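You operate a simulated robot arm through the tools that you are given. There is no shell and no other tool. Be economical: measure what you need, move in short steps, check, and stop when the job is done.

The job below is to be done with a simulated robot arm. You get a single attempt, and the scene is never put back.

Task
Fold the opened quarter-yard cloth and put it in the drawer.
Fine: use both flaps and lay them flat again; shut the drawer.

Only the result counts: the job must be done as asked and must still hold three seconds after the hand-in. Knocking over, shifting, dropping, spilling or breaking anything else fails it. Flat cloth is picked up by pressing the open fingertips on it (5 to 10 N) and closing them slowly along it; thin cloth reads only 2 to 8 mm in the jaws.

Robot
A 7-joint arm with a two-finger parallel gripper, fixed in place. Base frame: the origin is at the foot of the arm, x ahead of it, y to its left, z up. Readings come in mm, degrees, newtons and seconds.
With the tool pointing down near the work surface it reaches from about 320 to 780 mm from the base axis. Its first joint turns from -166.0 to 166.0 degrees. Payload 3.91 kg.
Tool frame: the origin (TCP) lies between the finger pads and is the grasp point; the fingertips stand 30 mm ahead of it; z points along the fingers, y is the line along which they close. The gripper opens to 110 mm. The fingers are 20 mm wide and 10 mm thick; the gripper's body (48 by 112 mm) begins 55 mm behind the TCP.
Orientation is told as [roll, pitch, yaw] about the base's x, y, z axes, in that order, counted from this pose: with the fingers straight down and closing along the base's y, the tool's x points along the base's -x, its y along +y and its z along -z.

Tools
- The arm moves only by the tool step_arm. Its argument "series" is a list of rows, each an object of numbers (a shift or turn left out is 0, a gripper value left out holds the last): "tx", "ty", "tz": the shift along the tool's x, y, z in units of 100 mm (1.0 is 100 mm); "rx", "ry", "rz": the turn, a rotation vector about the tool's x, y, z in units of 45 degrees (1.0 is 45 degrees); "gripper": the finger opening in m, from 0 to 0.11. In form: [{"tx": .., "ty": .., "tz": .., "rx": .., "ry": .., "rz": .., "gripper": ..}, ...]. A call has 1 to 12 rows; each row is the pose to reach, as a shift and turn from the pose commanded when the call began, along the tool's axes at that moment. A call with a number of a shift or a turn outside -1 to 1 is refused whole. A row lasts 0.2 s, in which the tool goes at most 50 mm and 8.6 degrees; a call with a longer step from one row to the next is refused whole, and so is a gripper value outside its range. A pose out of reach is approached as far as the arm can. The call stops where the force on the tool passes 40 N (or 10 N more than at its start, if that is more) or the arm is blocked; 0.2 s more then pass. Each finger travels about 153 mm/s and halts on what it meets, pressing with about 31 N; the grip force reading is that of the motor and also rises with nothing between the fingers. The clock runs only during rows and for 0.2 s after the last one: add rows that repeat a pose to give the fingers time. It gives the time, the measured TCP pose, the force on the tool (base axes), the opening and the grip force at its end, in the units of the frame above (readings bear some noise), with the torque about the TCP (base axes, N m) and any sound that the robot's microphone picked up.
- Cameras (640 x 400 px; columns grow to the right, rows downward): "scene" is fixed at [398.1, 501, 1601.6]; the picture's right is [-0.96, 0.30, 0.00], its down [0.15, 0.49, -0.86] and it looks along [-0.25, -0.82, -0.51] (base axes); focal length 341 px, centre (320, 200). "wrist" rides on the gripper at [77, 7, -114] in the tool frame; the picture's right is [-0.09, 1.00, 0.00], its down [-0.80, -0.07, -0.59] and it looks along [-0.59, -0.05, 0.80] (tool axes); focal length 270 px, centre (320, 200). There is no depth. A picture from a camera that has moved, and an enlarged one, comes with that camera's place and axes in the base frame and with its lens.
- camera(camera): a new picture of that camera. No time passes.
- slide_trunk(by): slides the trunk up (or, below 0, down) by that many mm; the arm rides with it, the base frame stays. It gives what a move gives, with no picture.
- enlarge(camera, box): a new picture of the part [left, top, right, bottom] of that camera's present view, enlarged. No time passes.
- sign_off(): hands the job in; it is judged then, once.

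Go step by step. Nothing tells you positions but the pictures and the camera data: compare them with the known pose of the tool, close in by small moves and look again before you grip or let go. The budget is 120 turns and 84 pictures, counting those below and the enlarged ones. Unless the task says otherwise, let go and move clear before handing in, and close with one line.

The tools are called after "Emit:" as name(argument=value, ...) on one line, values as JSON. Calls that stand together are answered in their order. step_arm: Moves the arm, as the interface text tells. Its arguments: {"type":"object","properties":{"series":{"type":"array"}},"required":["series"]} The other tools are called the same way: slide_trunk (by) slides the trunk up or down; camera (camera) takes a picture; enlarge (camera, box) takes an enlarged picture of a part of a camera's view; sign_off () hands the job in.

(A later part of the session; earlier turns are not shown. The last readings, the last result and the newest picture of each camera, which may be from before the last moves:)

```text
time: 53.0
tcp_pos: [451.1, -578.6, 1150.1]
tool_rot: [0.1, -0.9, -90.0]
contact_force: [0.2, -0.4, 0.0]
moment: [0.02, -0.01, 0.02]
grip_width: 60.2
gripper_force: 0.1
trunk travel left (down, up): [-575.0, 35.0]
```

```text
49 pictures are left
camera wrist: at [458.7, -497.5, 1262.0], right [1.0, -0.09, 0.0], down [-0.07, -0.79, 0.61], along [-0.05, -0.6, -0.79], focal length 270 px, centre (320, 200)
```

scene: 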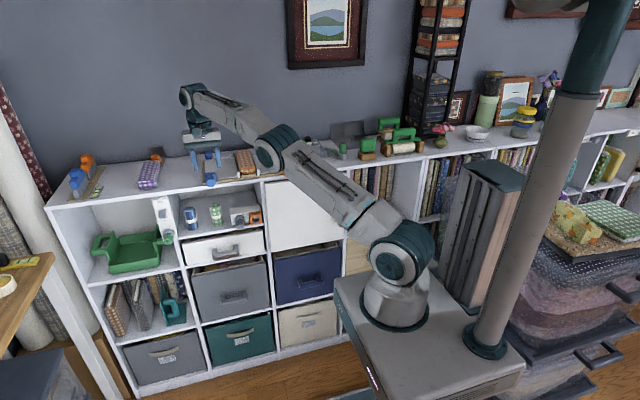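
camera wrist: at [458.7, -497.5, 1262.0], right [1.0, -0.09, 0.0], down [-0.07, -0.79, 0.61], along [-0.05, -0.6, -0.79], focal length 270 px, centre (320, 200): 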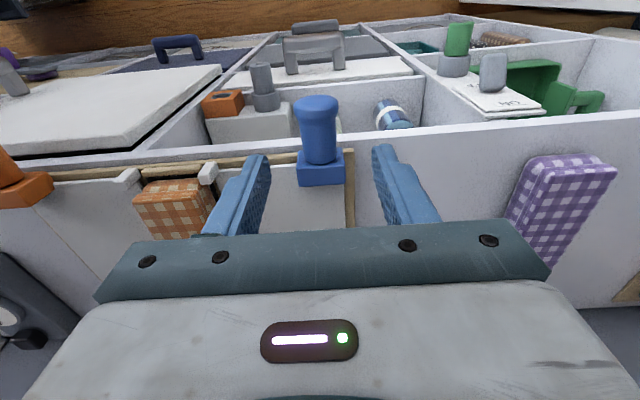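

Both flaps are flat and the bundle is folded. Next is the drawer, so I'll look closely at its handle.

Emit:
enlarge(camera="scene", box=[165, 215, 285, 290])

Emit:
enlarge(camera="wrist", box=[200, 10, 440, 160])

```text
5.33 times, centred on (225, 252) of scene
camera zoom: at [398.1, 501.0, 1601.6], right [-0.96, 0.3, 0.0], down [0.15, 0.49, -0.86], along [-0.25, -0.82, -0.51], focal length 1820 px, centre (827, -80)
```

zoom: 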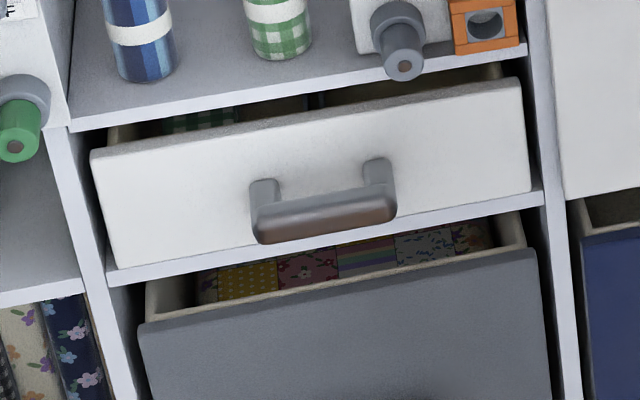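

```text
2.67 times, centred on (320, 85) of wrist
camera zoom: at [458.7, -497.5, 1262.0], right [1.0, -0.09, 0.0], down [-0.07, -0.79, 0.61], along [-0.05, -0.6, -0.79], focal length 721 px, centre (320, 507)
```

zoom: 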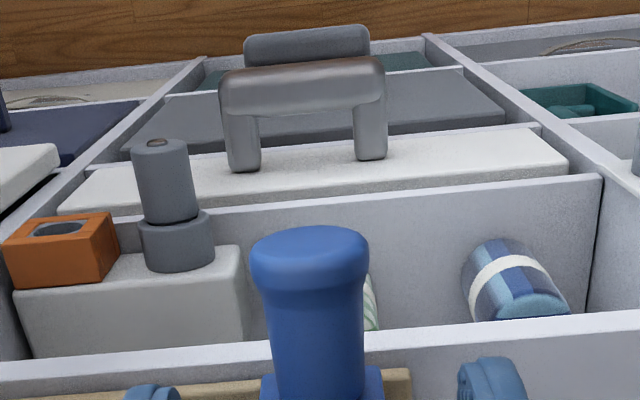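

The handle bar is at about (446, -556, 768), with the drawer face near y -600 and the drawer slightly ajar. I'll retract from the shelf and turn the tool back to yaw 0 before lowering the trunk.

Emit:
step_arm(series=[{"tx": 0.4}, {"tx": 0.8}, {"tx": 1.0, "ty": -0.2}, {"tx": 1.0, "ty": -0.5}, {"tx": 1.0, "ty": -0.5}])

Emit:
step_arm(series=[{"tx": 0.3, "rz": -0.16}, {"tx": 0.6, "rz": -0.33}, {"tx": 0.8, "rz": -0.5}, {"tx": 1.0, "rz": -0.67}, {"tx": 1.0, "rz": -0.84}, {"tx": 1.0, "rz": -1.0}, {"tx": 1.0, "rz": -1.0}])

Emit:
step_arm(series=[{"rz": -0.16}, {"rz": -0.33}, {"rz": -0.5}, {"rz": -0.67}, {"rz": -0.84}, {"rz": -1.0}, {"rz": -1.0}])

Emit:
slide_trunk(by=-300)

```text
time: 54.2
tcp_pos: [399.0, -477.1, 1147.4]
tool_rot: [0.1, -0.9, -90.0]
contact_force: [-0.1, 0.5, -0.6]
moment: [-0.02, -0.04, 0.03]
grip_width: 60.2
gripper_force: 0.0
trunk travel left (down, up): [-575.0, 35.0]
```

```text
time: 55.8
tcp_pos: [398.6, -377.3, 1146.3]
tool_rot: [-0.5, -0.7, -44.9]
contact_force: [0.8, -0.4, -0.6]
moment: [-0.04, 0.0, -0.02]
grip_width: 60.0
gripper_force: 0.0
trunk travel left (down, up): [-575.0, 35.0]
```

```text
time: 57.4
tcp_pos: [399.0, -376.6, 1145.0]
tool_rot: [-0.9, -0.2, 0.1]
contact_force: [-0.5, -0.3, 0.4]
moment: [-0.01, 0.04, -0.01]
grip_width: 59.8
gripper_force: 0.1
trunk travel left (down, up): [-575.0, 35.0]
```

```text
time: 60.4
tcp_pos: [399.1, -375.4, 845.5]
tool_rot: [-0.9, -0.1, 0.1]
contact_force: [0.1, 0.5, 0.3]
moment: [-0.02, -0.01, 0.02]
grip_width: 60.0
gripper_force: 0.1
trunk travel left (down, up): [-275.0, 335.0]
```

Now I'll tilt the tool to horizontal, pointing at the drawer.

Emit:
step_arm(series=[{"rx": 0.16}, {"rx": 0.33}, {"rx": 0.5}, {"rx": 0.67}, {"rx": 0.84}, {"rx": 1.0}, {"rx": 1.0}])

Emit:
step_arm(series=[{"rx": 0.16}, {"rx": 0.33}, {"rx": 0.5}, {"rx": 0.67}, {"rx": 0.84}, {"rx": 0.98}, {"rx": 0.98}])

Emit:
camera(camera="wrist")

Emit:
camera(camera="scene")

```text
time: 62.0
tcp_pos: [400.0, -376.4, 844.6]
tool_rot: [-45.9, -0.2, 0.1]
contact_force: [1.5, 0.2, 0.7]
moment: [-0.01, -0.01, 0.02]
grip_width: 59.7
gripper_force: 0.1
trunk travel left (down, up): [-275.0, 335.0]
```

```text
time: 63.6
tcp_pos: [399.7, -375.6, 845.5]
tool_rot: [-90.1, 0.0, 0.1]
contact_force: [0.0, -0.3, -0.2]
moment: [0.01, -0.03, 0.01]
grip_width: 60.1
gripper_force: 0.1
trunk travel left (down, up): [-275.0, 335.0]
```

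```text
46 pictures are left
camera wrist: at [323.7, -261.0, 837.4], right [0.09, 0.0, -1.0], down [0.8, 0.6, 0.07], along [0.59, -0.8, 0.05], focal length 270 px, centre (320, 200)
```

wrist: 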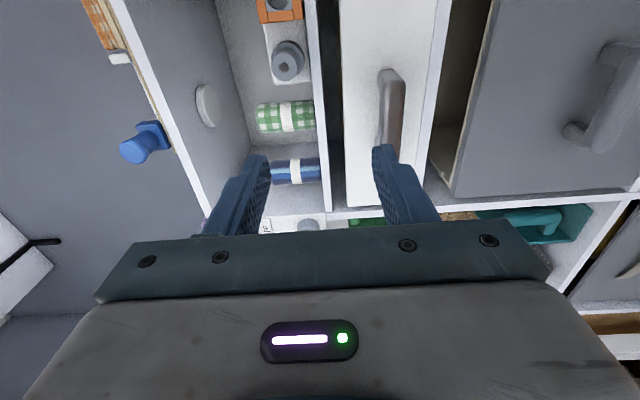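

```text
45 pictures are left
```

scene: 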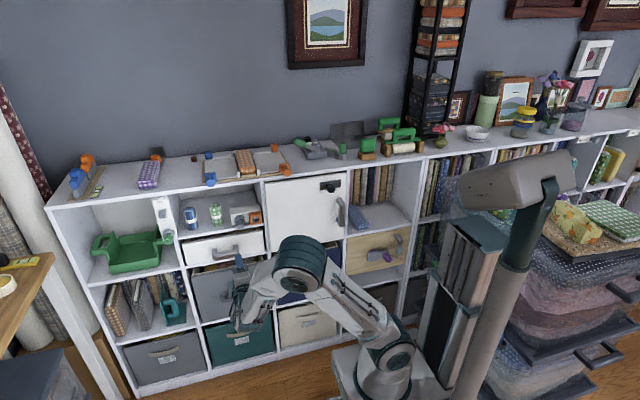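

The horizontal pose works, and the bar shows at z about 768. I'll line up in front of it.

Emit:
step_arm(series=[{"tx": -0.2, "ty": 0.3}, {"tx": -0.4, "ty": 0.6}, {"tx": -0.46, "ty": 0.77, "tz": 0.3}, {"tx": -0.46, "ty": 0.77, "tz": 0.7}, {"tx": -0.46, "ty": 0.77, "tz": 0.95}, {"tx": -0.46, "ty": 0.77, "tz": 0.95}])

Emit:
camera(camera="wrist")

Emit:
enlarge(camera="scene", box=[165, 215, 285, 290])

```text
time: 65.0
tcp_pos: [444.8, -472.2, 767.8]
tool_rot: [-90.0, -0.1, 0.1]
contact_force: [-0.1, -0.4, -1.2]
moment: [-0.01, 0.0, -0.02]
grip_width: 59.9
gripper_force: 0.0
trunk travel left (down, up): [-275.0, 335.0]
```

```text
44 pictures are left
camera wrist: at [368.1, -358.1, 760.9], right [0.09, 0.0, -1.0], down [0.8, 0.6, 0.07], along [0.59, -0.8, 0.05], focal length 270 px, centre (320, 200)
```

wrist: 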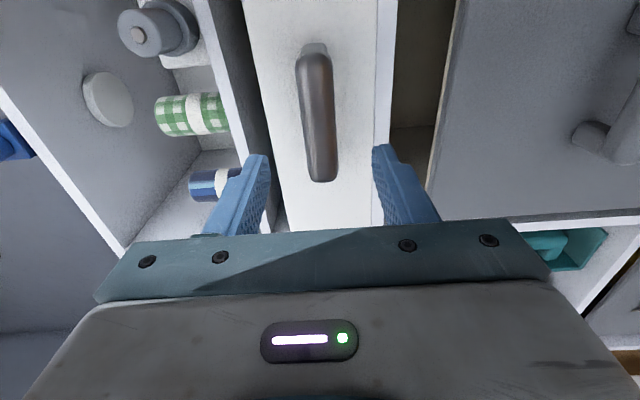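

```text
5.33 times, centred on (225, 252) of scene
camera zoom: at [398.1, 501.0, 1601.6], right [-0.96, 0.3, 0.0], down [0.15, 0.49, -0.86], along [-0.25, -0.82, -0.51], focal length 1820 px, centre (827, -80)
```

zoom: 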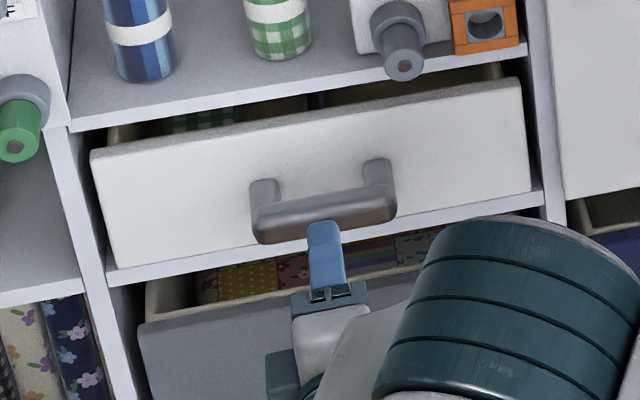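

The bar sits between the fingers. I'll advance and close on it.

Emit:
step_arm(series=[{"tz": 0.3}, {"tz": 0.6}, {"tz": 0.8}, {"tz": 0.8}, {"tz": 0.8, "gripper": 0.04}, {"tz": 0.8, "gripper": 0.028}, {"tz": 0.8, "gripper": 0.018}, {"tz": 0.8, "gripper": 0.01}])

Emit:
camera(camera="wrist")

```text
time: 66.8
tcp_pos: [446.0, -554.7, 768.6]
tool_rot: [-90.1, -0.1, 0.0]
contact_force: [1.0, -0.5, 0.9]
moment: [0.05, 0.35, 0.02]
grip_width: 25.8
gripper_force: 45.1
trunk travel left (down, up): [-275.0, 335.0]
```

```text
42 pictures are left
camera wrist: at [369.6, -438.9, 761.4], right [0.09, 0.0, -1.0], down [0.8, 0.59, 0.07], along [0.59, -0.8, 0.05], focal length 270 px, centre (320, 200)
```

wrist: 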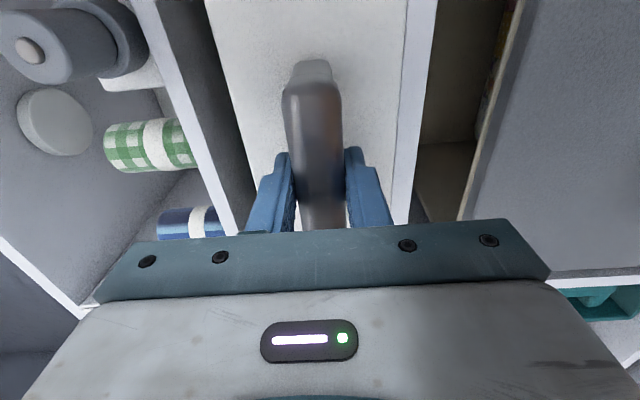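

The handle is held. I'll pull the drawer gently.

Emit:
step_arm(series=[{"tz": -0.05}, {"tz": -0.15}, {"tz": -0.3}, {"tz": -0.45}, {"tz": -0.6}, {"tz": -0.75}, {"tz": -0.9}, {"tz": -1.0}, {"tz": -1.0}])

Emit:
enlarge(camera="scene", box=[145, 190, 305, 290])

```text
time: 68.8
tcp_pos: [446.1, -451.1, 769.5]
tool_rot: [-89.9, -0.1, 0.1]
contact_force: [2.7, 0.7, -6.0]
moment: [-0.06, 0.12, 0.61]
grip_width: 25.7
gripper_force: 44.6
trunk travel left (down, up): [-275.0, 335.0]
```

```text
4.00 times, centred on (225, 240) of scene
camera zoom: at [398.1, 501.0, 1601.6], right [-0.96, 0.3, 0.0], down [0.15, 0.49, -0.86], along [-0.25, -0.82, -0.51], focal length 1365 px, centre (700, 40)
```

zoom: 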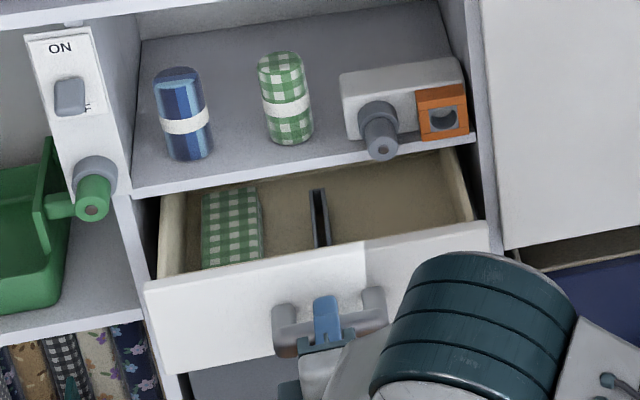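

The drawer holds a green cloth on the +x side, with a divider in the middle and free space on the -x side. I'll pull further.

Emit:
step_arm(series=[{"tz": -0.1}, {"tz": -0.25}, {"tz": -0.4}, {"tz": -0.55}, {"tz": -0.7}, {"tz": -0.85}, {"tz": -1.0}, {"tz": -1.0}])

Emit:
enlarge(camera="scene", box=[145, 190, 305, 290])

```text
time: 70.6
tcp_pos: [445.9, -351.3, 769.5]
tool_rot: [-90.0, -0.1, 0.1]
contact_force: [5.4, -0.1, -0.6]
moment: [-0.14, 0.47, -1.12]
grip_width: 26.0
gripper_force: 44.6
trunk travel left (down, up): [-275.0, 335.0]
```

```text
4.00 times, centred on (225, 240) of scene
camera zoom: at [398.1, 501.0, 1601.6], right [-0.96, 0.3, 0.0], down [0.15, 0.49, -0.86], along [-0.25, -0.82, -0.51], focal length 1365 px, centre (700, 40)
```

zoom: 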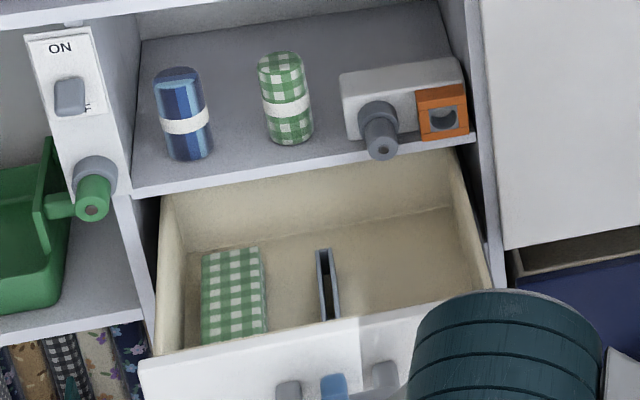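

The free compartment spans about x 312–445. The bundle is about 72 × 175 mm, so a bit more opening gives clearance. I'll pull 40 mm more.

Emit:
step_arm(series=[{"tz": -0.1}, {"tz": -0.2}, {"tz": -0.3}, {"tz": -0.4}, {"tz": -0.4}])

Emit:
enlarge(camera="scene", box=[145, 190, 305, 290])

```text
time: 71.8
tcp_pos: [446.2, -310.8, 767.6]
tool_rot: [-90.2, -0.3, -0.1]
contact_force: [3.2, -0.8, 11.7]
moment: [-0.03, 0.86, 0.08]
grip_width: 25.8
gripper_force: 44.7
trunk travel left (down, up): [-275.0, 335.0]
```

```text
4.00 times, centred on (225, 240) of scene
camera zoom: at [398.1, 501.0, 1601.6], right [-0.96, 0.3, 0.0], down [0.15, 0.49, -0.86], along [-0.25, -0.82, -0.51], focal length 1365 px, centre (700, 40)
```

zoom: 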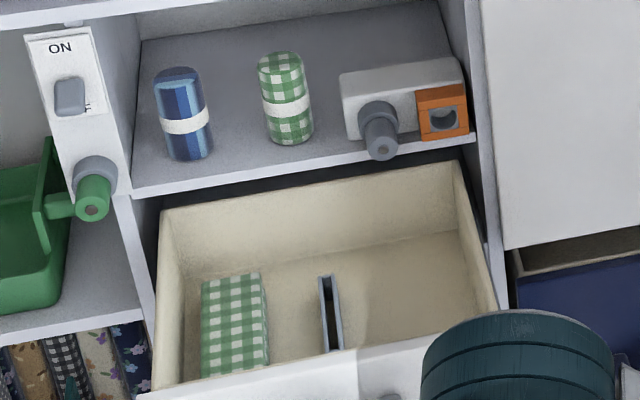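

The drawer is fully usable now. I'll release, back off and raise the trunk.

Emit:
step_arm(series=[{"gripper": 0.035}, {"gripper": 0.06}, {"gripper": 0.06}, {"tz": -0.2}, {"tz": -0.5}, {"tz": -0.7}])

Emit:
slide_trunk(by=300)

Emit:
step_arm(series=[{"rx": -0.16}, {"rx": -0.33}, {"rx": -0.5}, {"rx": -0.67}, {"rx": -0.84}, {"rx": -1.0}, {"rx": -1.0}])

Emit:
step_arm(series=[{"rx": -0.16}, {"rx": -0.33}, {"rx": -0.5}, {"rx": -0.67}, {"rx": -0.84}, {"rx": -1.0}, {"rx": -1.0}])

Emit:
enlarge(camera="scene", box=[145, 120, 365, 300])

```text
time: 73.2
tcp_pos: [446.0, -242.3, 768.3]
tool_rot: [-90.0, -0.1, 0.0]
contact_force: [0.7, 0.3, 0.1]
moment: [0.0, -0.03, 0.04]
grip_width: 60.1
gripper_force: 0.1
trunk travel left (down, up): [-275.0, 335.0]
```

```text
time: 76.2
tcp_pos: [445.8, -243.6, 1068.6]
tool_rot: [-90.0, -0.1, 0.0]
contact_force: [0.3, -0.2, 0.7]
moment: [0.03, -0.01, 0.02]
grip_width: 59.9
gripper_force: 0.0
trunk travel left (down, up): [-575.0, 35.0]
```

```text
time: 77.8
tcp_pos: [445.3, -241.7, 1068.8]
tool_rot: [-45.0, -0.2, 0.0]
contact_force: [-0.1, -0.1, 0.2]
moment: [0.03, -0.02, 0.01]
grip_width: 60.0
gripper_force: 0.0
trunk travel left (down, up): [-575.0, 35.0]
```

```text
time: 79.4
tcp_pos: [444.8, -242.0, 1068.7]
tool_rot: [0.1, -0.1, 0.1]
contact_force: [0.0, 0.0, -0.6]
moment: [0.0, -0.02, 0.0]
grip_width: 60.1
gripper_force: 0.1
trunk travel left (down, up): [-575.0, 35.0]
```

```text
2.22 times, centred on (255, 210) of scene
camera zoom: at [398.1, 501.0, 1601.6], right [-0.96, 0.3, 0.0], down [0.15, 0.49, -0.86], along [-0.25, -0.82, -0.51], focal length 758 px, centre (464, 178)
```

zoom: 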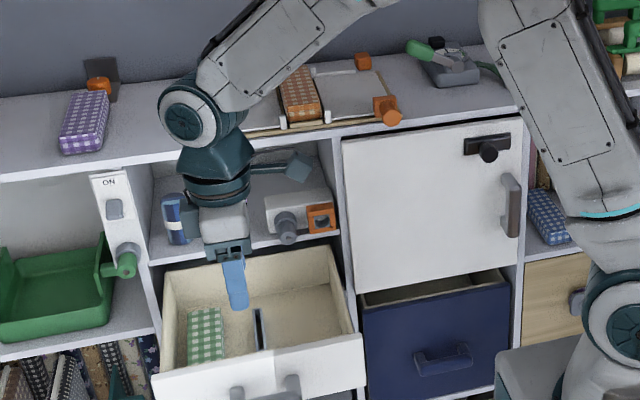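

The drawer stays open. I'll turn the fingers to close along x, rise and head over the bundle at about (322, -700).

Emit:
step_arm(series=[{"rz": 0.16, "tz": -0.25, "tx": 0.2}, {"rz": 0.33, "tz": -0.5, "tx": 0.4}, {"rz": 0.5, "tz": -0.75, "tx": 0.6}, {"rz": 0.67, "tz": -0.9, "tx": 0.8}, {"rz": 0.84, "tz": -0.9, "tx": 1.0}, {"rz": 1.0, "tz": -0.9, "tx": 1.0}, {"rz": 1.0, "tz": -0.9, "tx": 1.0}])

Emit:
step_arm(series=[{"rz": 0.16}, {"rz": 0.33}, {"rz": 0.5}, {"rz": 0.67}, {"rz": 0.84}, {"rz": 1.0, "gripper": 0.1}, {"rz": 1.0}])

Emit:
step_arm(series=[{"tx": -0.4, "ty": -0.1}, {"tx": -0.8, "ty": -0.2}, {"tx": -1.0, "ty": -0.22}])

Emit:
step_arm(series=[{"tx": -0.4}, {"tx": -0.8}, {"tx": -1.0}])

Emit:
step_arm(series=[{"tx": -0.4}, {"tx": -0.8}, {"tx": -1.0}])

Emit:
step_arm(series=[{"tx": -0.4}, {"tx": -0.8}, {"tx": -0.8}])

Emit:
camera(camera="wrist")

```text
time: 81.0
tcp_pos: [344.9, -241.8, 1158.0]
tool_rot: [0.1, -0.1, -45.1]
contact_force: [-0.7, 0.1, -0.4]
moment: [-0.01, 0.01, 0.01]
grip_width: 59.9
gripper_force: 0.0
trunk travel left (down, up): [-575.0, 35.0]
```

```text
time: 82.6
tcp_pos: [346.3, -242.9, 1158.8]
tool_rot: [0.1, 0.0, -90.1]
contact_force: [-0.3, -0.5, -0.6]
moment: [0.01, 0.04, -0.01]
grip_width: 99.8
gripper_force: 0.1
trunk travel left (down, up): [-575.0, 35.0]
```

```text
time: 83.4
tcp_pos: [323.9, -344.4, 1160.0]
tool_rot: [0.1, 0.0, -90.1]
contact_force: [-0.7, -0.2, 0.0]
moment: [0.03, 0.01, -0.01]
grip_width: 100.0
gripper_force: 0.0
trunk travel left (down, up): [-575.0, 35.0]
```

```text
time: 84.2
tcp_pos: [324.9, -444.5, 1159.9]
tool_rot: [0.2, -0.1, -90.0]
contact_force: [0.6, 1.0, 0.1]
moment: [0.0, 0.03, -0.01]
grip_width: 100.0
gripper_force: 0.0
trunk travel left (down, up): [-575.0, 35.0]
```

```text
time: 85.0
tcp_pos: [323.0, -542.3, 1157.2]
tool_rot: [0.1, 0.0, -89.9]
contact_force: [0.4, -0.5, -1.3]
moment: [-0.01, 0.0, -0.01]
grip_width: 100.1
gripper_force: 0.1
trunk travel left (down, up): [-575.0, 35.0]
```

```text
time: 85.8
tcp_pos: [324.5, -621.1, 1161.0]
tool_rot: [0.2, 0.1, -89.9]
contact_force: [-0.1, 0.5, -0.7]
moment: [-0.02, 0.03, 0.0]
grip_width: 99.8
gripper_force: 0.1
trunk travel left (down, up): [-575.0, 35.0]
```

```text
37 pictures are left
camera wrist: at [331.4, -542.3, 1273.8], right [1.0, -0.09, 0.0], down [-0.07, -0.8, 0.59], along [-0.05, -0.59, -0.8], focal length 270 px, centre (320, 200)
```

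wrist: 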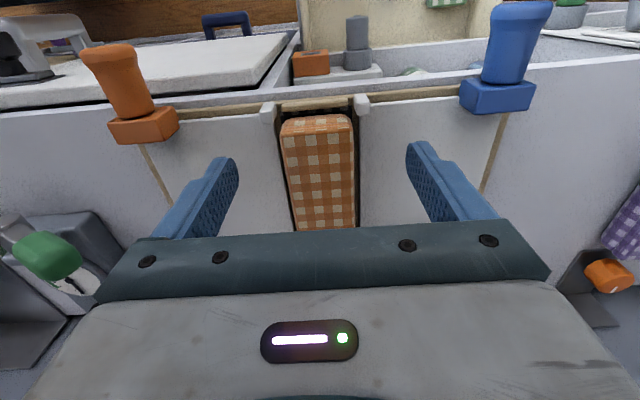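

The bundle is about 50 mm wide, centred on x 324, with its top near z 1087. I'll move over its middle and descend partway.

Emit:
step_arm(series=[{"tx": -0.3, "tz": 0.05}, {"tx": -0.6, "tz": 0.15}, {"tx": -0.72, "tz": 0.25, "gripper": 0.085}, {"tx": -0.72, "tz": 0.3}, {"tx": -0.72, "tz": 0.3}])

Emit:
camera(camera="wrist")

Emit:
enlarge(camera="scene", box=[180, 110, 340, 210])

```text
time: 87.0
tcp_pos: [315.2, -660.0, 1121.4]
tool_rot: [0.2, 0.0, -89.9]
contact_force: [0.9, -0.1, 0.3]
moment: [0.0, 0.0, -0.01]
grip_width: 85.0
gripper_force: 0.1
out of reach, approached as far as the arm can: row 1, 2, 3, 4, 5
trunk travel left (down, up): [-575.0, 35.0]
```

```text
36 pictures are left
camera wrist: at [322.4, -581.2, 1235.5], right [1.0, -0.09, 0.0], down [-0.07, -0.8, 0.59], along [-0.05, -0.59, -0.8], focal length 270 px, centre (320, 200)
```

wrist: 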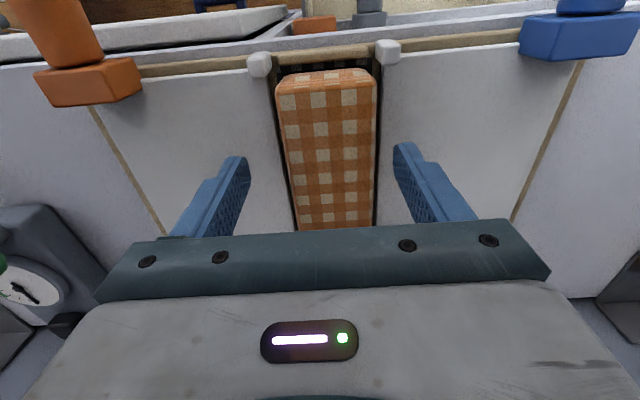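

```text
4.00 times, centred on (260, 160) of scene
camera zoom: at [398.1, 501.0, 1601.6], right [-0.96, 0.3, 0.0], down [0.15, 0.49, -0.86], along [-0.25, -0.82, -0.51], focal length 1365 px, centre (560, 360)
```

zoom: 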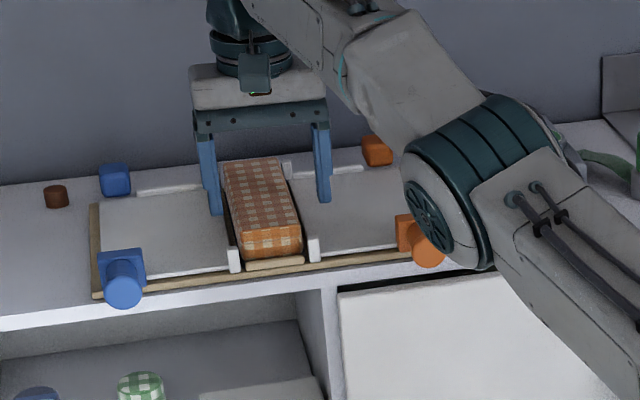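

Reach is the limit here. Raising the trunk the last 35 mm will help me grip at about y -670.

Emit:
slide_trunk(by=35)

Emit:
step_arm(series=[{"tx": 0.2}, {"tx": 0.2}])

```text
time: 87.8
tcp_pos: [314.6, -659.9, 1156.8]
tool_rot: [0.2, 0.0, -89.9]
contact_force: [0.0, 0.6, -0.1]
moment: [0.01, -0.01, 0.01]
grip_width: 84.9
gripper_force: 0.0
trunk travel left (down, up): [-610.0, 0.0]
```

```text
time: 88.4
tcp_pos: [320.9, -653.6, 1159.4]
tool_rot: [0.2, 0.1, -90.0]
contact_force: [1.1, -0.3, -0.2]
moment: [0.02, 0.01, 0.0]
grip_width: 85.2
gripper_force: 0.0
out of reach, approached as far as the arm can: row 1, 2
trunk travel left (down, up): [-610.0, 0.0]
```

Emit:
step_arm(series=[{"tz": 0.2}, {"tz": 0.4}, {"tz": 0.5}, {"tz": 0.5}])

```text
time: 89.4
tcp_pos: [325.7, -664.1, 1112.5]
tool_rot: [0.0, 0.1, -90.0]
contact_force: [0.5, -0.3, -0.2]
moment: [0.01, 0.0, -0.03]
grip_width: 85.1
gripper_force: 0.3
out of reach, approached as far as the arm can: row 1, 2, 3, 4
trunk travel left (down, up): [-610.0, 0.0]
```

Emit:
step_arm(series=[{"tz": 0.1}, {"tz": 0.2}, {"tz": 0.2}])

Emit:
camera(camera="wrist")

Emit:
enlarge(camera="scene", box=[200, 120, 296, 180])

```text
time: 90.2
tcp_pos: [326.7, -667.5, 1094.0]
tool_rot: [0.2, 0.2, -90.0]
contact_force: [-0.7, 0.2, 1.6]
moment: [-0.01, 0.08, 0.0]
grip_width: 84.9
gripper_force: 0.1
out of reach, approached as far as the arm can: row 2, 3
trunk travel left (down, up): [-610.0, 0.0]
```

```text
34 pictures are left
camera wrist: at [334.4, -589.6, 1208.1], right [1.0, -0.09, 0.0], down [-0.07, -0.8, 0.59], along [-0.05, -0.59, -0.81], focal length 270 px, centre (320, 200)
```

wrist: 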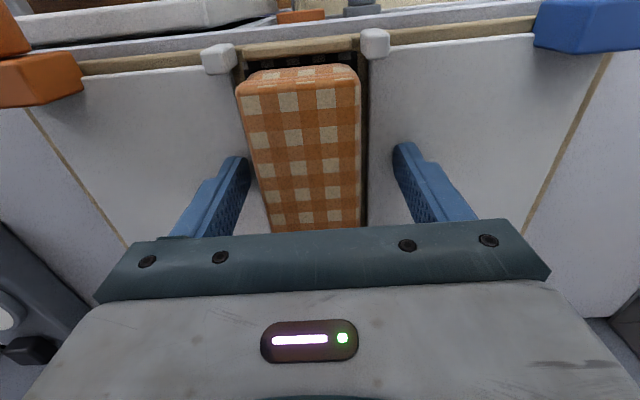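

```text
6.67 times, centred on (248, 150) of scene
camera zoom: at [398.1, 501.0, 1601.6], right [-0.96, 0.3, 0.0], down [0.15, 0.49, -0.86], along [-0.25, -0.82, -0.51], focal length 2275 px, centre (800, 533)
```

zoom: 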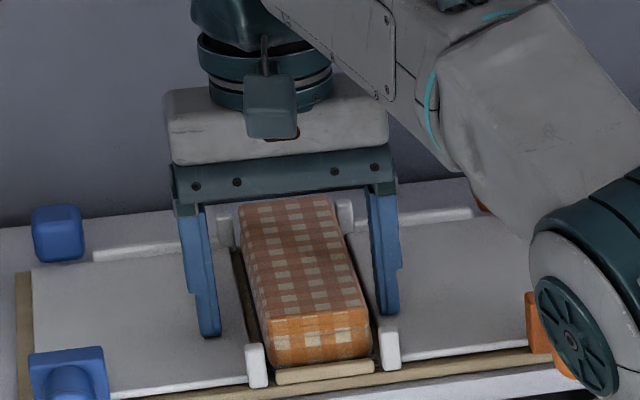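

The bundle centre is at x about 323, so I'll shift 4 mm, lower slightly and close slowly.

Emit:
step_arm(series=[{"ty": -0.04, "tz": 0.02}, {"ty": -0.04, "tz": 0.04}, {"ty": -0.04, "tz": 0.04, "gripper": 0.07}, {"ty": -0.04, "tz": 0.04, "gripper": 0.06}, {"ty": -0.04, "tz": 0.04, "gripper": 0.052}, {"ty": -0.04, "tz": 0.04, "gripper": 0.046}, {"ty": -0.04, "tz": 0.04, "gripper": 0.04}])

Emit:
camera(camera="wrist")

```text
time: 91.8
tcp_pos: [320.0, -668.8, 1094.8]
tool_rot: [0.2, -0.2, -90.0]
contact_force: [-18.9, -6.2, 29.9]
moment: [-0.39, 1.65, 0.01]
grip_width: 55.8
gripper_force: 30.8
trunk travel left (down, up): [-610.0, 0.0]
```

```text
32 pictures are left
camera wrist: at [327.4, -590.2, 1207.5], right [1.0, -0.09, 0.0], down [-0.07, -0.8, 0.6], along [-0.05, -0.6, -0.8], focal length 270 px, centre (320, 200)
```

wrist: 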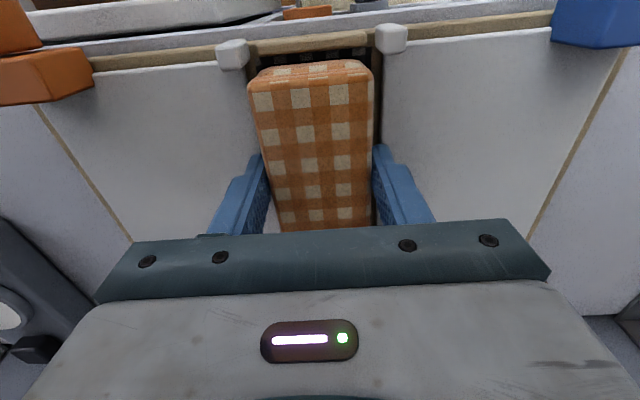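

The fingertips are pressing on the flaps (30 N), so I'll rise 5 mm while holding and recheck.

Emit:
step_arm(series=[{"tz": -0.03}, {"tz": -0.05}, {"tz": -0.06}, {"tz": -0.06}])

```text
time: 92.8
tcp_pos: [324.8, -667.5, 1094.0]
tool_rot: [0.2, 0.3, -89.9]
contact_force: [-4.5, -0.5, 3.7]
moment: [-0.03, 0.32, -0.05]
grip_width: 55.5
gripper_force: 30.5
trunk travel left (down, up): [-610.0, 0.0]
```

The pressure is gone and the grip is firm at 55 mm. I'll lift gently, easing back in y because of the reach limit.

Emit:
step_arm(series=[{"tz": -0.05}, {"tz": -0.1, "tx": 0.02}, {"tz": -0.2, "tx": 0.05}, {"tz": -0.3, "tx": 0.08}, {"tz": -0.3, "tx": 0.08}])

Emit:
enlarge(camera="scene", box=[200, 110, 296, 170])

```text
time: 94.0
tcp_pos: [323.7, -662.0, 1125.8]
tool_rot: [0.1, 0.2, -90.0]
contact_force: [0.4, -0.1, -0.8]
moment: [0.02, -0.03, 0.01]
grip_width: 55.5
gripper_force: 31.5
trunk travel left (down, up): [-610.0, 0.0]
```

```text
6.67 times, centred on (248, 140) of scene
camera zoom: at [398.1, 501.0, 1601.6], right [-0.96, 0.3, 0.0], down [0.15, 0.49, -0.86], along [-0.25, -0.82, -0.51], focal length 2275 px, centre (800, 600)
```

zoom: 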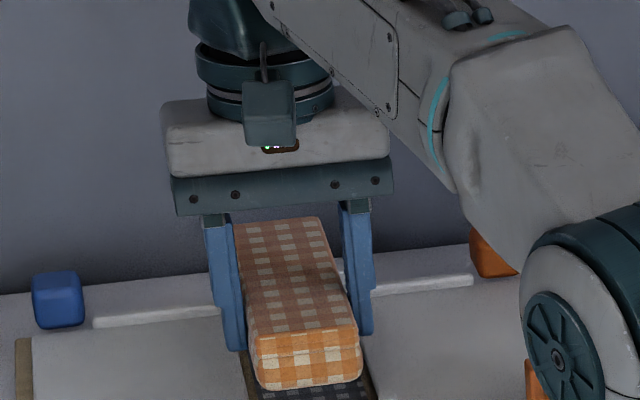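

The bundle is lifted. I'm carrying it out in front of the shelf, above the drawer's free compartment.

Emit:
step_arm(series=[{"tx": 0.15, "tz": -0.1}, {"tx": 0.35, "tz": -0.15}, {"tx": 0.55, "tz": -0.15}, {"tx": 0.75, "tz": -0.15}, {"tx": 0.9, "tz": -0.15}, {"tx": 1.0, "tz": -0.15}])

Emit:
step_arm(series=[{"tx": 0.15, "ty": 0.1}, {"tx": 0.35, "ty": 0.2}, {"tx": 0.55, "ty": 0.3}, {"tx": 0.75, "ty": 0.4}, {"tx": 0.9, "ty": 0.5}, {"tx": 1.0, "ty": 0.54}, {"tx": 1.0, "ty": 0.54}])

Emit:
camera(camera="wrist")

Emit:
enlarge(camera="scene", box=[145, 120, 305, 300])

```text
time: 95.4
tcp_pos: [357.1, -634.7, 1166.2]
tool_rot: [0.0, 0.1, -90.0]
contact_force: [0.5, 0.7, -0.5]
moment: [0.03, 0.01, 0.0]
grip_width: 55.3
gripper_force: 30.6
out of reach, approached as far as the arm can: row 1, 2, 3, 4, 5, 6
trunk travel left (down, up): [-610.0, 0.0]
```

```text
time: 97.0
tcp_pos: [440.6, -583.5, 1182.0]
tool_rot: [0.1, 0.1, -90.0]
contact_force: [1.1, 0.0, -1.0]
moment: [0.0, 0.04, -0.03]
grip_width: 55.5
gripper_force: 31.7
out of reach, approached as far as the arm can: row 1, 2, 3, 4, 5, 6, 7
trunk travel left (down, up): [-610.0, 0.0]
```

```text
30 pictures are left
camera wrist: at [448.8, -505.5, 1296.5], right [1.0, -0.09, 0.0], down [-0.07, -0.8, 0.59], along [-0.05, -0.59, -0.8], focal length 270 px, centre (320, 200)
```

wrist: 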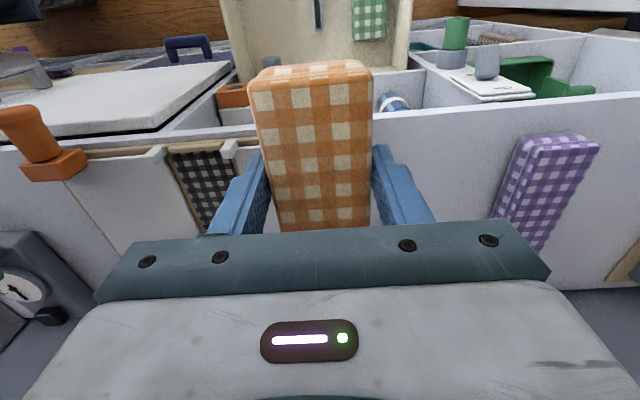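

```text
2.22 times, centred on (225, 210) of scene
camera zoom: at [398.1, 501.0, 1601.6], right [-0.96, 0.3, 0.0], down [0.15, 0.49, -0.86], along [-0.25, -0.82, -0.51], focal length 758 px, centre (531, 178)
```

zoom: 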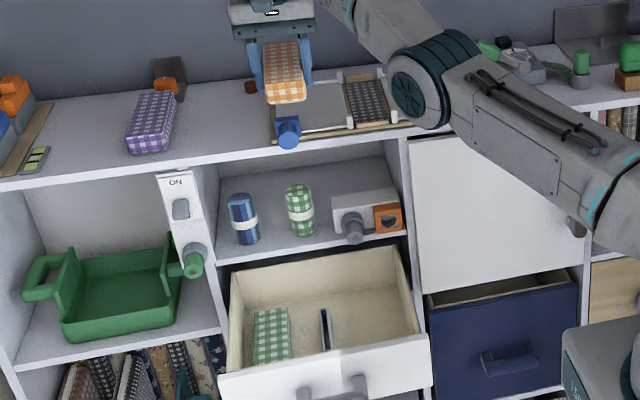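

The commanded pose has drifted beyond reach, so the tool is lagging behind it. I'll bring it back in with +y moves and read the pose.

Emit:
step_arm(series=[{"tx": 0.2}, {"tx": 0.4}, {"tx": 0.6}, {"tx": 0.8}, {"tx": 0.8}])

```text
time: 98.2
tcp_pos: [475.5, -551.1, 1200.6]
tool_rot: [0.2, 0.1, -90.0]
contact_force: [0.4, 0.2, -1.1]
moment: [0.01, -0.02, 0.0]
grip_width: 55.7
gripper_force: 31.0
out of reach, approached as far as the arm can: row 1, 2, 3, 4, 5
trunk travel left (down, up): [-610.0, 0.0]
```

The arm seems stuck in a stretched posture, so I'll look at it in full and give it a few hold rows to see whether it converges.

Emit:
step_arm(series=[{"tx": 0}, {"tx": 0}, {"tx": 0}, {"tx": 0}, {"tx": 0}])

Emit:
camera(camera="scene")

```text
time: 99.4
tcp_pos: [474.5, -551.5, 1201.1]
tool_rot: [0.0, 0.1, -90.0]
contact_force: [-0.6, -0.4, -0.3]
moment: [0.03, 0.02, 0.0]
grip_width: 55.5
gripper_force: 30.8
trunk travel left (down, up): [-610.0, 0.0]
```

```text
28 pictures are left
```

scene: 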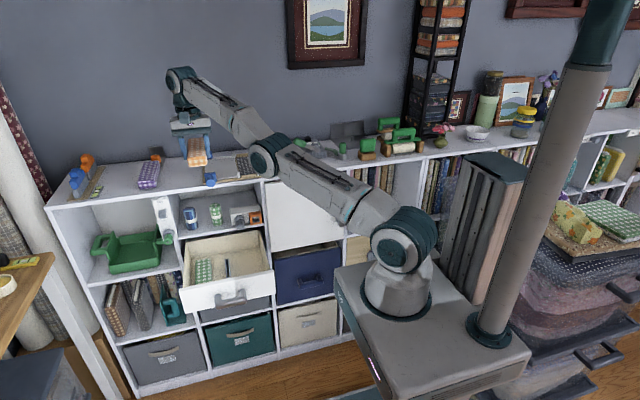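

Each call resets the command to where the arm ends up, so this is the straight-arm singularity. I'll try small steps down and sideways to bend the elbow.

Emit:
step_arm(series=[{"tz": 0.05, "ty": -0.05}, {"tz": 0.1, "ty": -0.1}, {"tz": 0.15, "ty": -0.15}, {"tz": 0.2, "ty": -0.2}, {"tz": 0.25, "ty": -0.25}, {"tz": 0.25, "ty": -0.25}])

```text
time: 100.8
tcp_pos: [460.9, -571.5, 1180.7]
tool_rot: [0.1, 0.1, -90.0]
contact_force: [-0.7, 0.0, -1.1]
moment: [0.0, 0.01, -0.04]
grip_width: 55.5
gripper_force: 31.1
out of reach, approached as far as the arm can: row 1, 2, 3, 4, 5, 6
trunk travel left (down, up): [-610.0, 0.0]
```

I'm still on the reach boundary. The elbow seems to sag downward, so I'll try going up and inward together to bend it the natural way.

Emit:
step_arm(series=[{"tx": 0.12, "ty": -0.1, "tz": -0.12}, {"tx": 0.25, "ty": -0.2, "tz": -0.25}, {"tx": 0.37, "ty": -0.3, "tz": -0.37}, {"tx": 0.5, "ty": -0.4, "tz": -0.5}, {"tx": 0.62, "ty": -0.5, "tz": -0.6}, {"tx": 0.75, "ty": -0.6, "tz": -0.6}, {"tx": 0.75, "ty": -0.6, "tz": -0.6}])

```text
time: 102.4
tcp_pos: [437.5, -548.3, 1262.3]
tool_rot: [0.1, 0.0, -90.1]
contact_force: [1.0, 0.4, -1.3]
moment: [0.01, 0.02, -0.04]
grip_width: 55.3
gripper_force: 31.4
out of reach, approached as far as the arm can: row 1, 2, 3, 4, 5, 6, 7
trunk travel left (down, up): [-610.0, 0.0]
```

I'm still exactly on the full-stretch sphere. I'll try a large, purely radial inward target held for many rows so the elbow can unfold.

Emit:
step_arm(series=[{"tx": 0.3, "ty": -0.24, "tz": 0.18}, {"tx": 0.6, "ty": -0.48, "tz": 0.36}, {"tx": 0.9, "ty": -0.72, "tz": 0.54}, {"tx": 0.99, "ty": -0.79, "tz": 0.59}, {"tx": 0.99, "ty": -0.79, "tz": 0.59}, {"tx": 0.99, "ty": -0.79, "tz": 0.59}, {"tx": 0.99, "ty": -0.79, "tz": 0.59}, {"tx": 0.99, "ty": -0.79, "tz": 0.59}, {"tx": 0.99, "ty": -0.79, "tz": 0.59}, {"tx": 0.99, "ty": -0.79, "tz": 0.59}, {"tx": 0.99, "ty": -0.79, "tz": 0.59}, {"tx": 0.99, "ty": -0.79, "tz": 0.59}])

```text
time: 105.0
tcp_pos: [438.5, -548.7, 1262.1]
tool_rot: [0.2, 0.0, -90.0]
contact_force: [0.0, -0.2, -0.8]
moment: [0.01, -0.02, -0.05]
grip_width: 55.4
gripper_force: 30.7
out of reach, approached as far as the arm can: row 1, 2, 3, 4, 5, 6, 7, 8, 9, 10, 11, 12
trunk travel left (down, up): [-610.0, 0.0]
```

That didn't work. I'll try a mostly tangential move along the sphere with a target slightly inside it, downward first.

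Emit:
step_arm(series=[{"tx": -0.04, "ty": 0.03, "tz": 0.2}, {"tx": -0.08, "ty": 0.06, "tz": 0.4}, {"tx": -0.12, "ty": 0.09, "tz": 0.6}, {"tx": -0.15, "ty": 0.12, "tz": 0.75}, {"tx": -0.17, "ty": 0.14, "tz": 0.87}, {"tx": -0.17, "ty": 0.14, "tz": 0.87}])

```text
time: 106.4
tcp_pos: [457.8, -573.5, 1180.3]
tool_rot: [0.0, 0.1, -90.0]
contact_force: [0.3, -0.6, -0.2]
moment: [0.03, -0.01, -0.04]
grip_width: 55.5
gripper_force: 30.8
out of reach, approached as far as the arm can: row 2, 3, 4, 5, 6
trunk travel left (down, up): [-610.0, 0.0]
```

Emit:
step_arm(series=[{"tx": 0.15, "ty": 0.1}, {"tx": 0.3, "ty": 0.2}, {"tx": 0.45, "ty": 0.3}, {"tx": 0.6, "ty": 0.4}, {"tx": 0.6, "ty": 0.4}])

Emit:
step_arm(series=[{"rx": -0.15}, {"rx": -0.3}, {"rx": -0.3}])

```text
time: 107.6
tcp_pos: [511.1, -529.6, 1184.8]
tool_rot: [0.2, 0.1, -90.0]
contact_force: [-0.6, 0.4, -1.2]
moment: [-0.01, -0.04, -0.01]
grip_width: 55.5
gripper_force: 30.8
out of reach, approached as far as the arm can: row 1, 2, 3, 4, 5
trunk travel left (down, up): [-610.0, 0.0]
```

```text
time: 108.4
tcp_pos: [529.3, -553.3, 1195.7]
tool_rot: [13.6, 0.0, -90.1]
contact_force: [0.2, 0.8, -1.0]
moment: [0.03, 0.02, 0.01]
grip_width: 55.4
gripper_force: 31.6
out of reach, approached as far as the arm can: row 1, 2, 3
trunk travel left (down, up): [-610.0, 0.0]
```

Tilting only swings the tip, so the wrist centre is the part that's stuck. I'll untilt and test the last tangential direction (-x, -y).

Emit:
step_arm(series=[{"rx": 0.15}, {"rx": 0.3}, {"rx": 0.3}])

Emit:
step_arm(series=[{"tx": -0.07, "ty": -0.14}, {"tx": -0.14, "ty": -0.28}, {"tx": -0.2, "ty": -0.42}, {"tx": -0.27, "ty": -0.57}, {"tx": -0.27, "ty": -0.57}])

```text
time: 109.2
tcp_pos: [514.3, -530.0, 1190.0]
tool_rot: [0.1, 0.0, -90.0]
contact_force: [-0.4, 0.1, -1.0]
moment: [0.02, 0.03, -0.02]
grip_width: 55.3
gripper_force: 31.4
out of reach, approached as far as the arm can: row 1, 2, 3
trunk travel left (down, up): [-610.0, 0.0]
```

```text
time: 110.4
tcp_pos: [462.6, -564.8, 1192.0]
tool_rot: [0.1, 0.1, -89.9]
contact_force: [-0.3, 0.4, -0.3]
moment: [-0.03, 0.06, 0.0]
grip_width: 55.3
gripper_force: 31.1
out of reach, approached as far as the arm can: row 2, 3, 4, 5
trunk travel left (down, up): [-610.0, 0.0]
```

The arm may actually be held by a wrist-pitch limit with the elbow low. Tilting the fingers outward should free it, so I'll try that and then pull in.

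Emit:
step_arm(series=[{"rx": -0.1, "ry": -0.12}, {"rx": -0.2, "ry": -0.25}, {"rx": -0.29, "ry": -0.37}, {"rx": -0.37, "ry": -0.47}, {"rx": -0.37, "ry": -0.47}])

Emit:
camera(camera="scene")

```text
time: 111.6
tcp_pos: [516.2, -637.4, 1224.5]
tool_rot: [17.6, -20.9, -93.1]
contact_force: [-0.1, 0.4, -0.5]
moment: [0.01, -0.01, -0.01]
grip_width: 55.4
gripper_force: 31.3
out of reach, approached as far as the arm can: row 1, 2, 3, 4, 5
trunk travel left (down, up): [-610.0, 0.0]
```

```text
27 pictures are left
```

scene: 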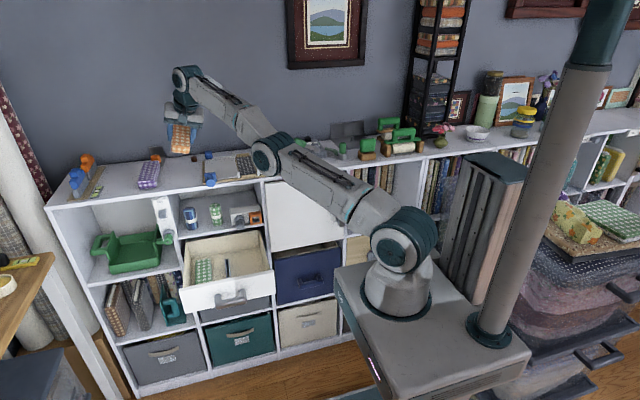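

The results look like pure radial projections onto the reach sphere, so the elbow is probably hyperextended against its limit. I'll untilt, go higher, stretch fully outward to straighten it, then move down so it bends the normal way.

Emit:
step_arm(series=[{"rx": 0.1, "ry": 0.12}, {"rx": 0.2, "ry": 0.25}, {"rx": 0.29, "ry": 0.37}, {"rx": 0.37, "ry": 0.47}, {"rx": 0.37, "ry": 0.47}])

Emit:
step_arm(series=[{"tx": 0.1, "ty": -0.08, "tz": -0.25}, {"tx": 0.2, "ty": -0.16, "tz": -0.5}, {"tx": 0.25, "ty": -0.2, "tz": -0.7}, {"tx": 0.3, "ty": -0.25, "tz": -0.9}, {"tx": 0.3, "ty": -0.25, "tz": -0.9}])

Emit:
step_arm(series=[{"tx": -0.2, "ty": 0.15, "tz": -0.1}, {"tx": -0.4, "ty": 0.3, "tz": -0.25}, {"tx": -0.6, "ty": 0.45, "tz": -0.35}, {"tx": -0.6, "ty": 0.45, "tz": -0.35}])

Emit:
step_arm(series=[{"tz": 0.2, "tx": 0.05}, {"tz": 0.4, "tx": 0.1}, {"tz": 0.6, "tx": 0.15}, {"tz": 0.8, "tx": 0.2}, {"tz": 0.9, "tx": 0.25}, {"tz": 0.9, "tx": 0.25}])

```text
time: 112.8
tcp_pos: [468.3, -557.9, 1206.0]
tool_rot: [0.1, 0.0, -90.0]
contact_force: [-0.5, 0.4, -0.6]
moment: [0.03, -0.03, -0.01]
grip_width: 55.5
gripper_force: 31.3
out of reach, approached as far as the arm can: row 1, 2, 3, 4, 5
trunk travel left (down, up): [-610.0, 0.0]
```

```text
time: 114.0
tcp_pos: [444.9, -530.0, 1290.8]
tool_rot: [0.2, 0.0, -90.0]
contact_force: [-0.6, 0.3, -0.5]
moment: [0.03, -0.03, 0.01]
grip_width: 55.5
gripper_force: 30.9
trunk travel left (down, up): [-610.0, 0.0]
```

```text
time: 115.0
tcp_pos: [446.4, -529.6, 1292.3]
tool_rot: [0.1, 0.0, -90.0]
contact_force: [0.6, 0.8, -1.8]
moment: [0.05, -0.01, -0.01]
grip_width: 55.6
gripper_force: 30.9
out of reach, approached as far as the arm can: row 1, 2, 3, 4
trunk travel left (down, up): [-610.0, 0.0]
```

```text
time: 116.4
tcp_pos: [449.1, -504.2, 1200.2]
tool_rot: [0.0, -0.1, -90.0]
contact_force: [0.0, 0.5, -0.9]
moment: [-0.02, -0.01, 0.0]
grip_width: 55.4
gripper_force: 31.0
trunk travel left (down, up): [-610.0, 0.0]
```

It's free: the last target was reached normally. Now I'll move above the drawer compartment.

Emit:
step_arm(series=[{"tx": 0.15, "ty": -0.15}, {"tx": 0.3, "ty": -0.3}, {"tx": 0.45, "ty": -0.45}, {"tx": 0.5, "ty": -0.6}, {"tx": 0.5, "ty": -0.71}, {"tx": 0.5, "ty": -0.71}])

Emit:
camera(camera="wrist")

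Emit:
camera(camera="scene")

```text
time: 117.8
tcp_pos: [379.0, -453.2, 1200.5]
tool_rot: [0.1, 0.0, -89.9]
contact_force: [0.3, -0.8, -0.6]
moment: [0.02, -0.02, 0.0]
grip_width: 55.5
gripper_force: 30.9
trunk travel left (down, up): [-610.0, 0.0]
```

```text
26 pictures are left
camera wrist: at [386.6, -375.4, 1314.3], right [1.0, -0.09, 0.0], down [-0.07, -0.8, 0.59], along [-0.05, -0.59, -0.8], focal length 270 px, centre (320, 200)
```

wrist: 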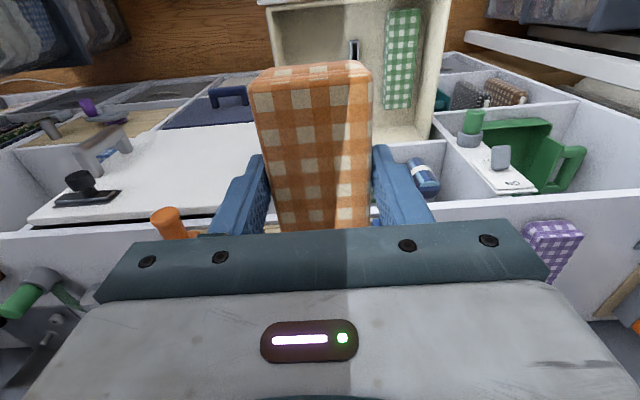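

```text
25 pictures are left
```

scene: 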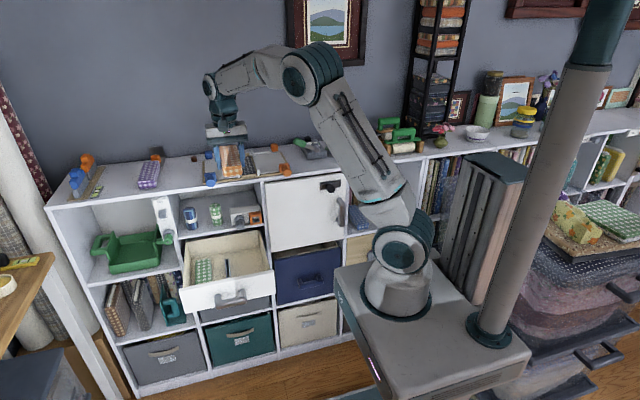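

The compartment centre is x about 377, and the bundle would span y -405 to -585 inside the opening. I'll make a small shift and then lower the trunk.

Emit:
step_arm(series=[{"tx": -0.05, "ty": -0.01}, {"tx": -0.05, "ty": -0.01}])

Emit:
slide_trunk(by=-330)

Emit:
camera(camera="wrist")

Emit:
enlarge(camera="scene", box=[145, 180, 305, 280])

```text
time: 118.4
tcp_pos: [377.6, -458.3, 1199.9]
tool_rot: [0.1, 0.0, -89.8]
contact_force: [0.3, 0.6, -0.2]
moment: [0.02, -0.02, -0.01]
grip_width: 55.4
gripper_force: 31.0
trunk travel left (down, up): [-610.0, 0.0]
```

```text
time: 121.7
tcp_pos: [377.3, -457.8, 868.7]
tool_rot: [0.1, 0.2, -89.9]
contact_force: [0.3, 3.7, 1.6]
moment: [-0.3, -0.01, -0.1]
grip_width: 55.6
gripper_force: 31.0
trunk travel left (down, up): [-280.0, 330.0]
```

```text
24 pictures are left
camera wrist: at [385.6, -380.6, 983.6], right [1.0, -0.09, 0.0], down [-0.07, -0.8, 0.59], along [-0.05, -0.59, -0.81], focal length 270 px, centre (320, 200)
```

wrist: 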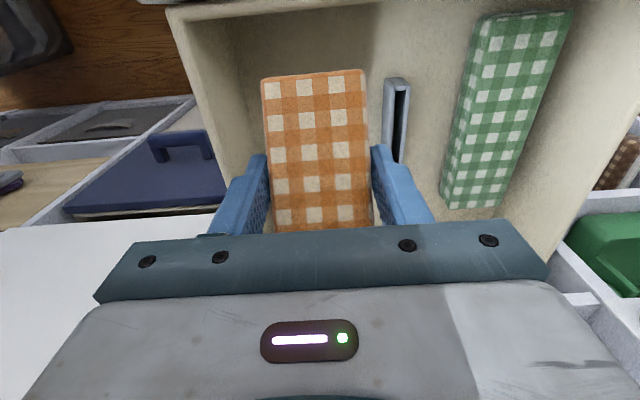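

```text
4.00 times, centred on (225, 230) of scene
camera zoom: at [398.1, 501.0, 1601.6], right [-0.96, 0.3, 0.0], down [0.15, 0.49, -0.86], along [-0.25, -0.82, -0.51], focal length 1365 px, centre (700, 80)
```

zoom: 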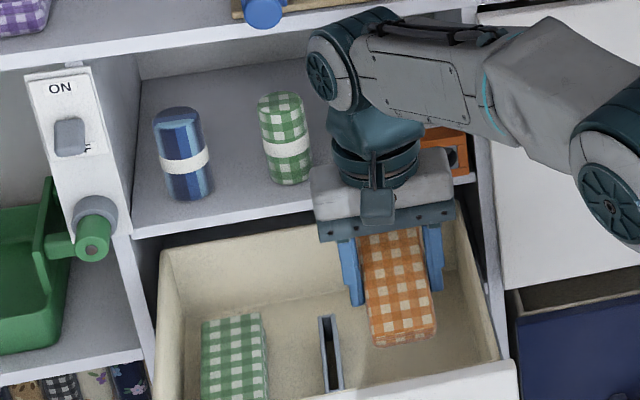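

There's a slight contact: the bundle's rear end seems to touch the shelf edge above the drawer. I'll rise, shift 17 mm toward me and recheck.

Emit:
step_arm(series=[{"tz": -0.15}, {"tz": -0.35}, {"tz": -0.5}, {"tz": -0.5, "tx": 0.1}, {"tz": -0.5, "tx": 0.17}, {"tz": -0.5, "tx": 0.17}])

Emit:
enlarge(camera="scene", box=[185, 170, 281, 230])

Emit:
camera(camera="wrist")

```text
time: 123.0
tcp_pos: [377.7, -441.7, 920.2]
tool_rot: [0.1, -0.1, -89.9]
contact_force: [-0.4, 0.3, -0.7]
moment: [0.04, 0.02, -0.01]
grip_width: 55.8
gripper_force: 31.3
trunk travel left (down, up): [-280.0, 330.0]
```

```text
6.67 times, centred on (233, 200) of scene
camera zoom: at [398.1, 501.0, 1601.6], right [-0.96, 0.3, 0.0], down [0.15, 0.49, -0.86], along [-0.25, -0.82, -0.51], focal length 2275 px, centre (900, 200)
```

zoom: 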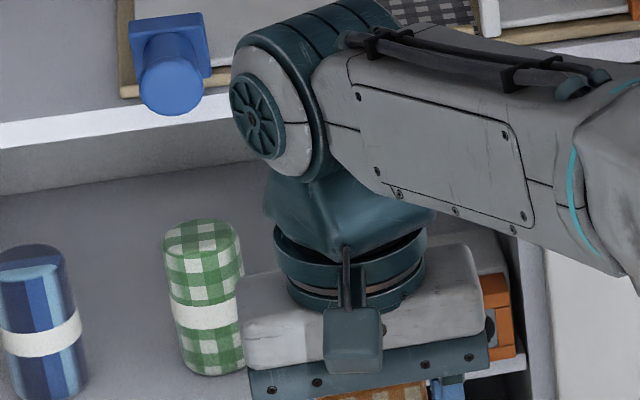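

```text
21 pictures are left
camera wrist: at [385.5, -363.2, 1033.6], right [1.0, -0.09, 0.0], down [-0.07, -0.8, 0.59], along [-0.05, -0.59, -0.8], focal length 270 px, centre (320, 200)
```

wrist: 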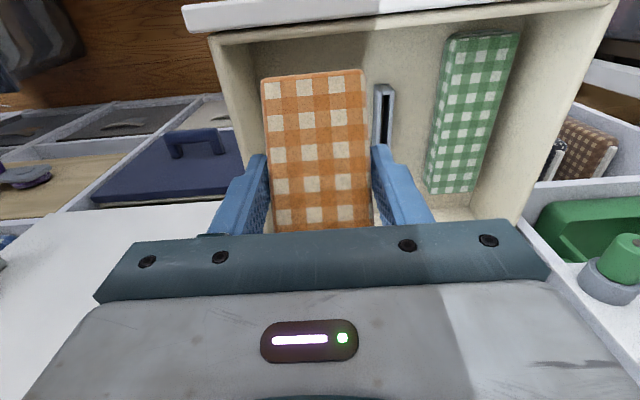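

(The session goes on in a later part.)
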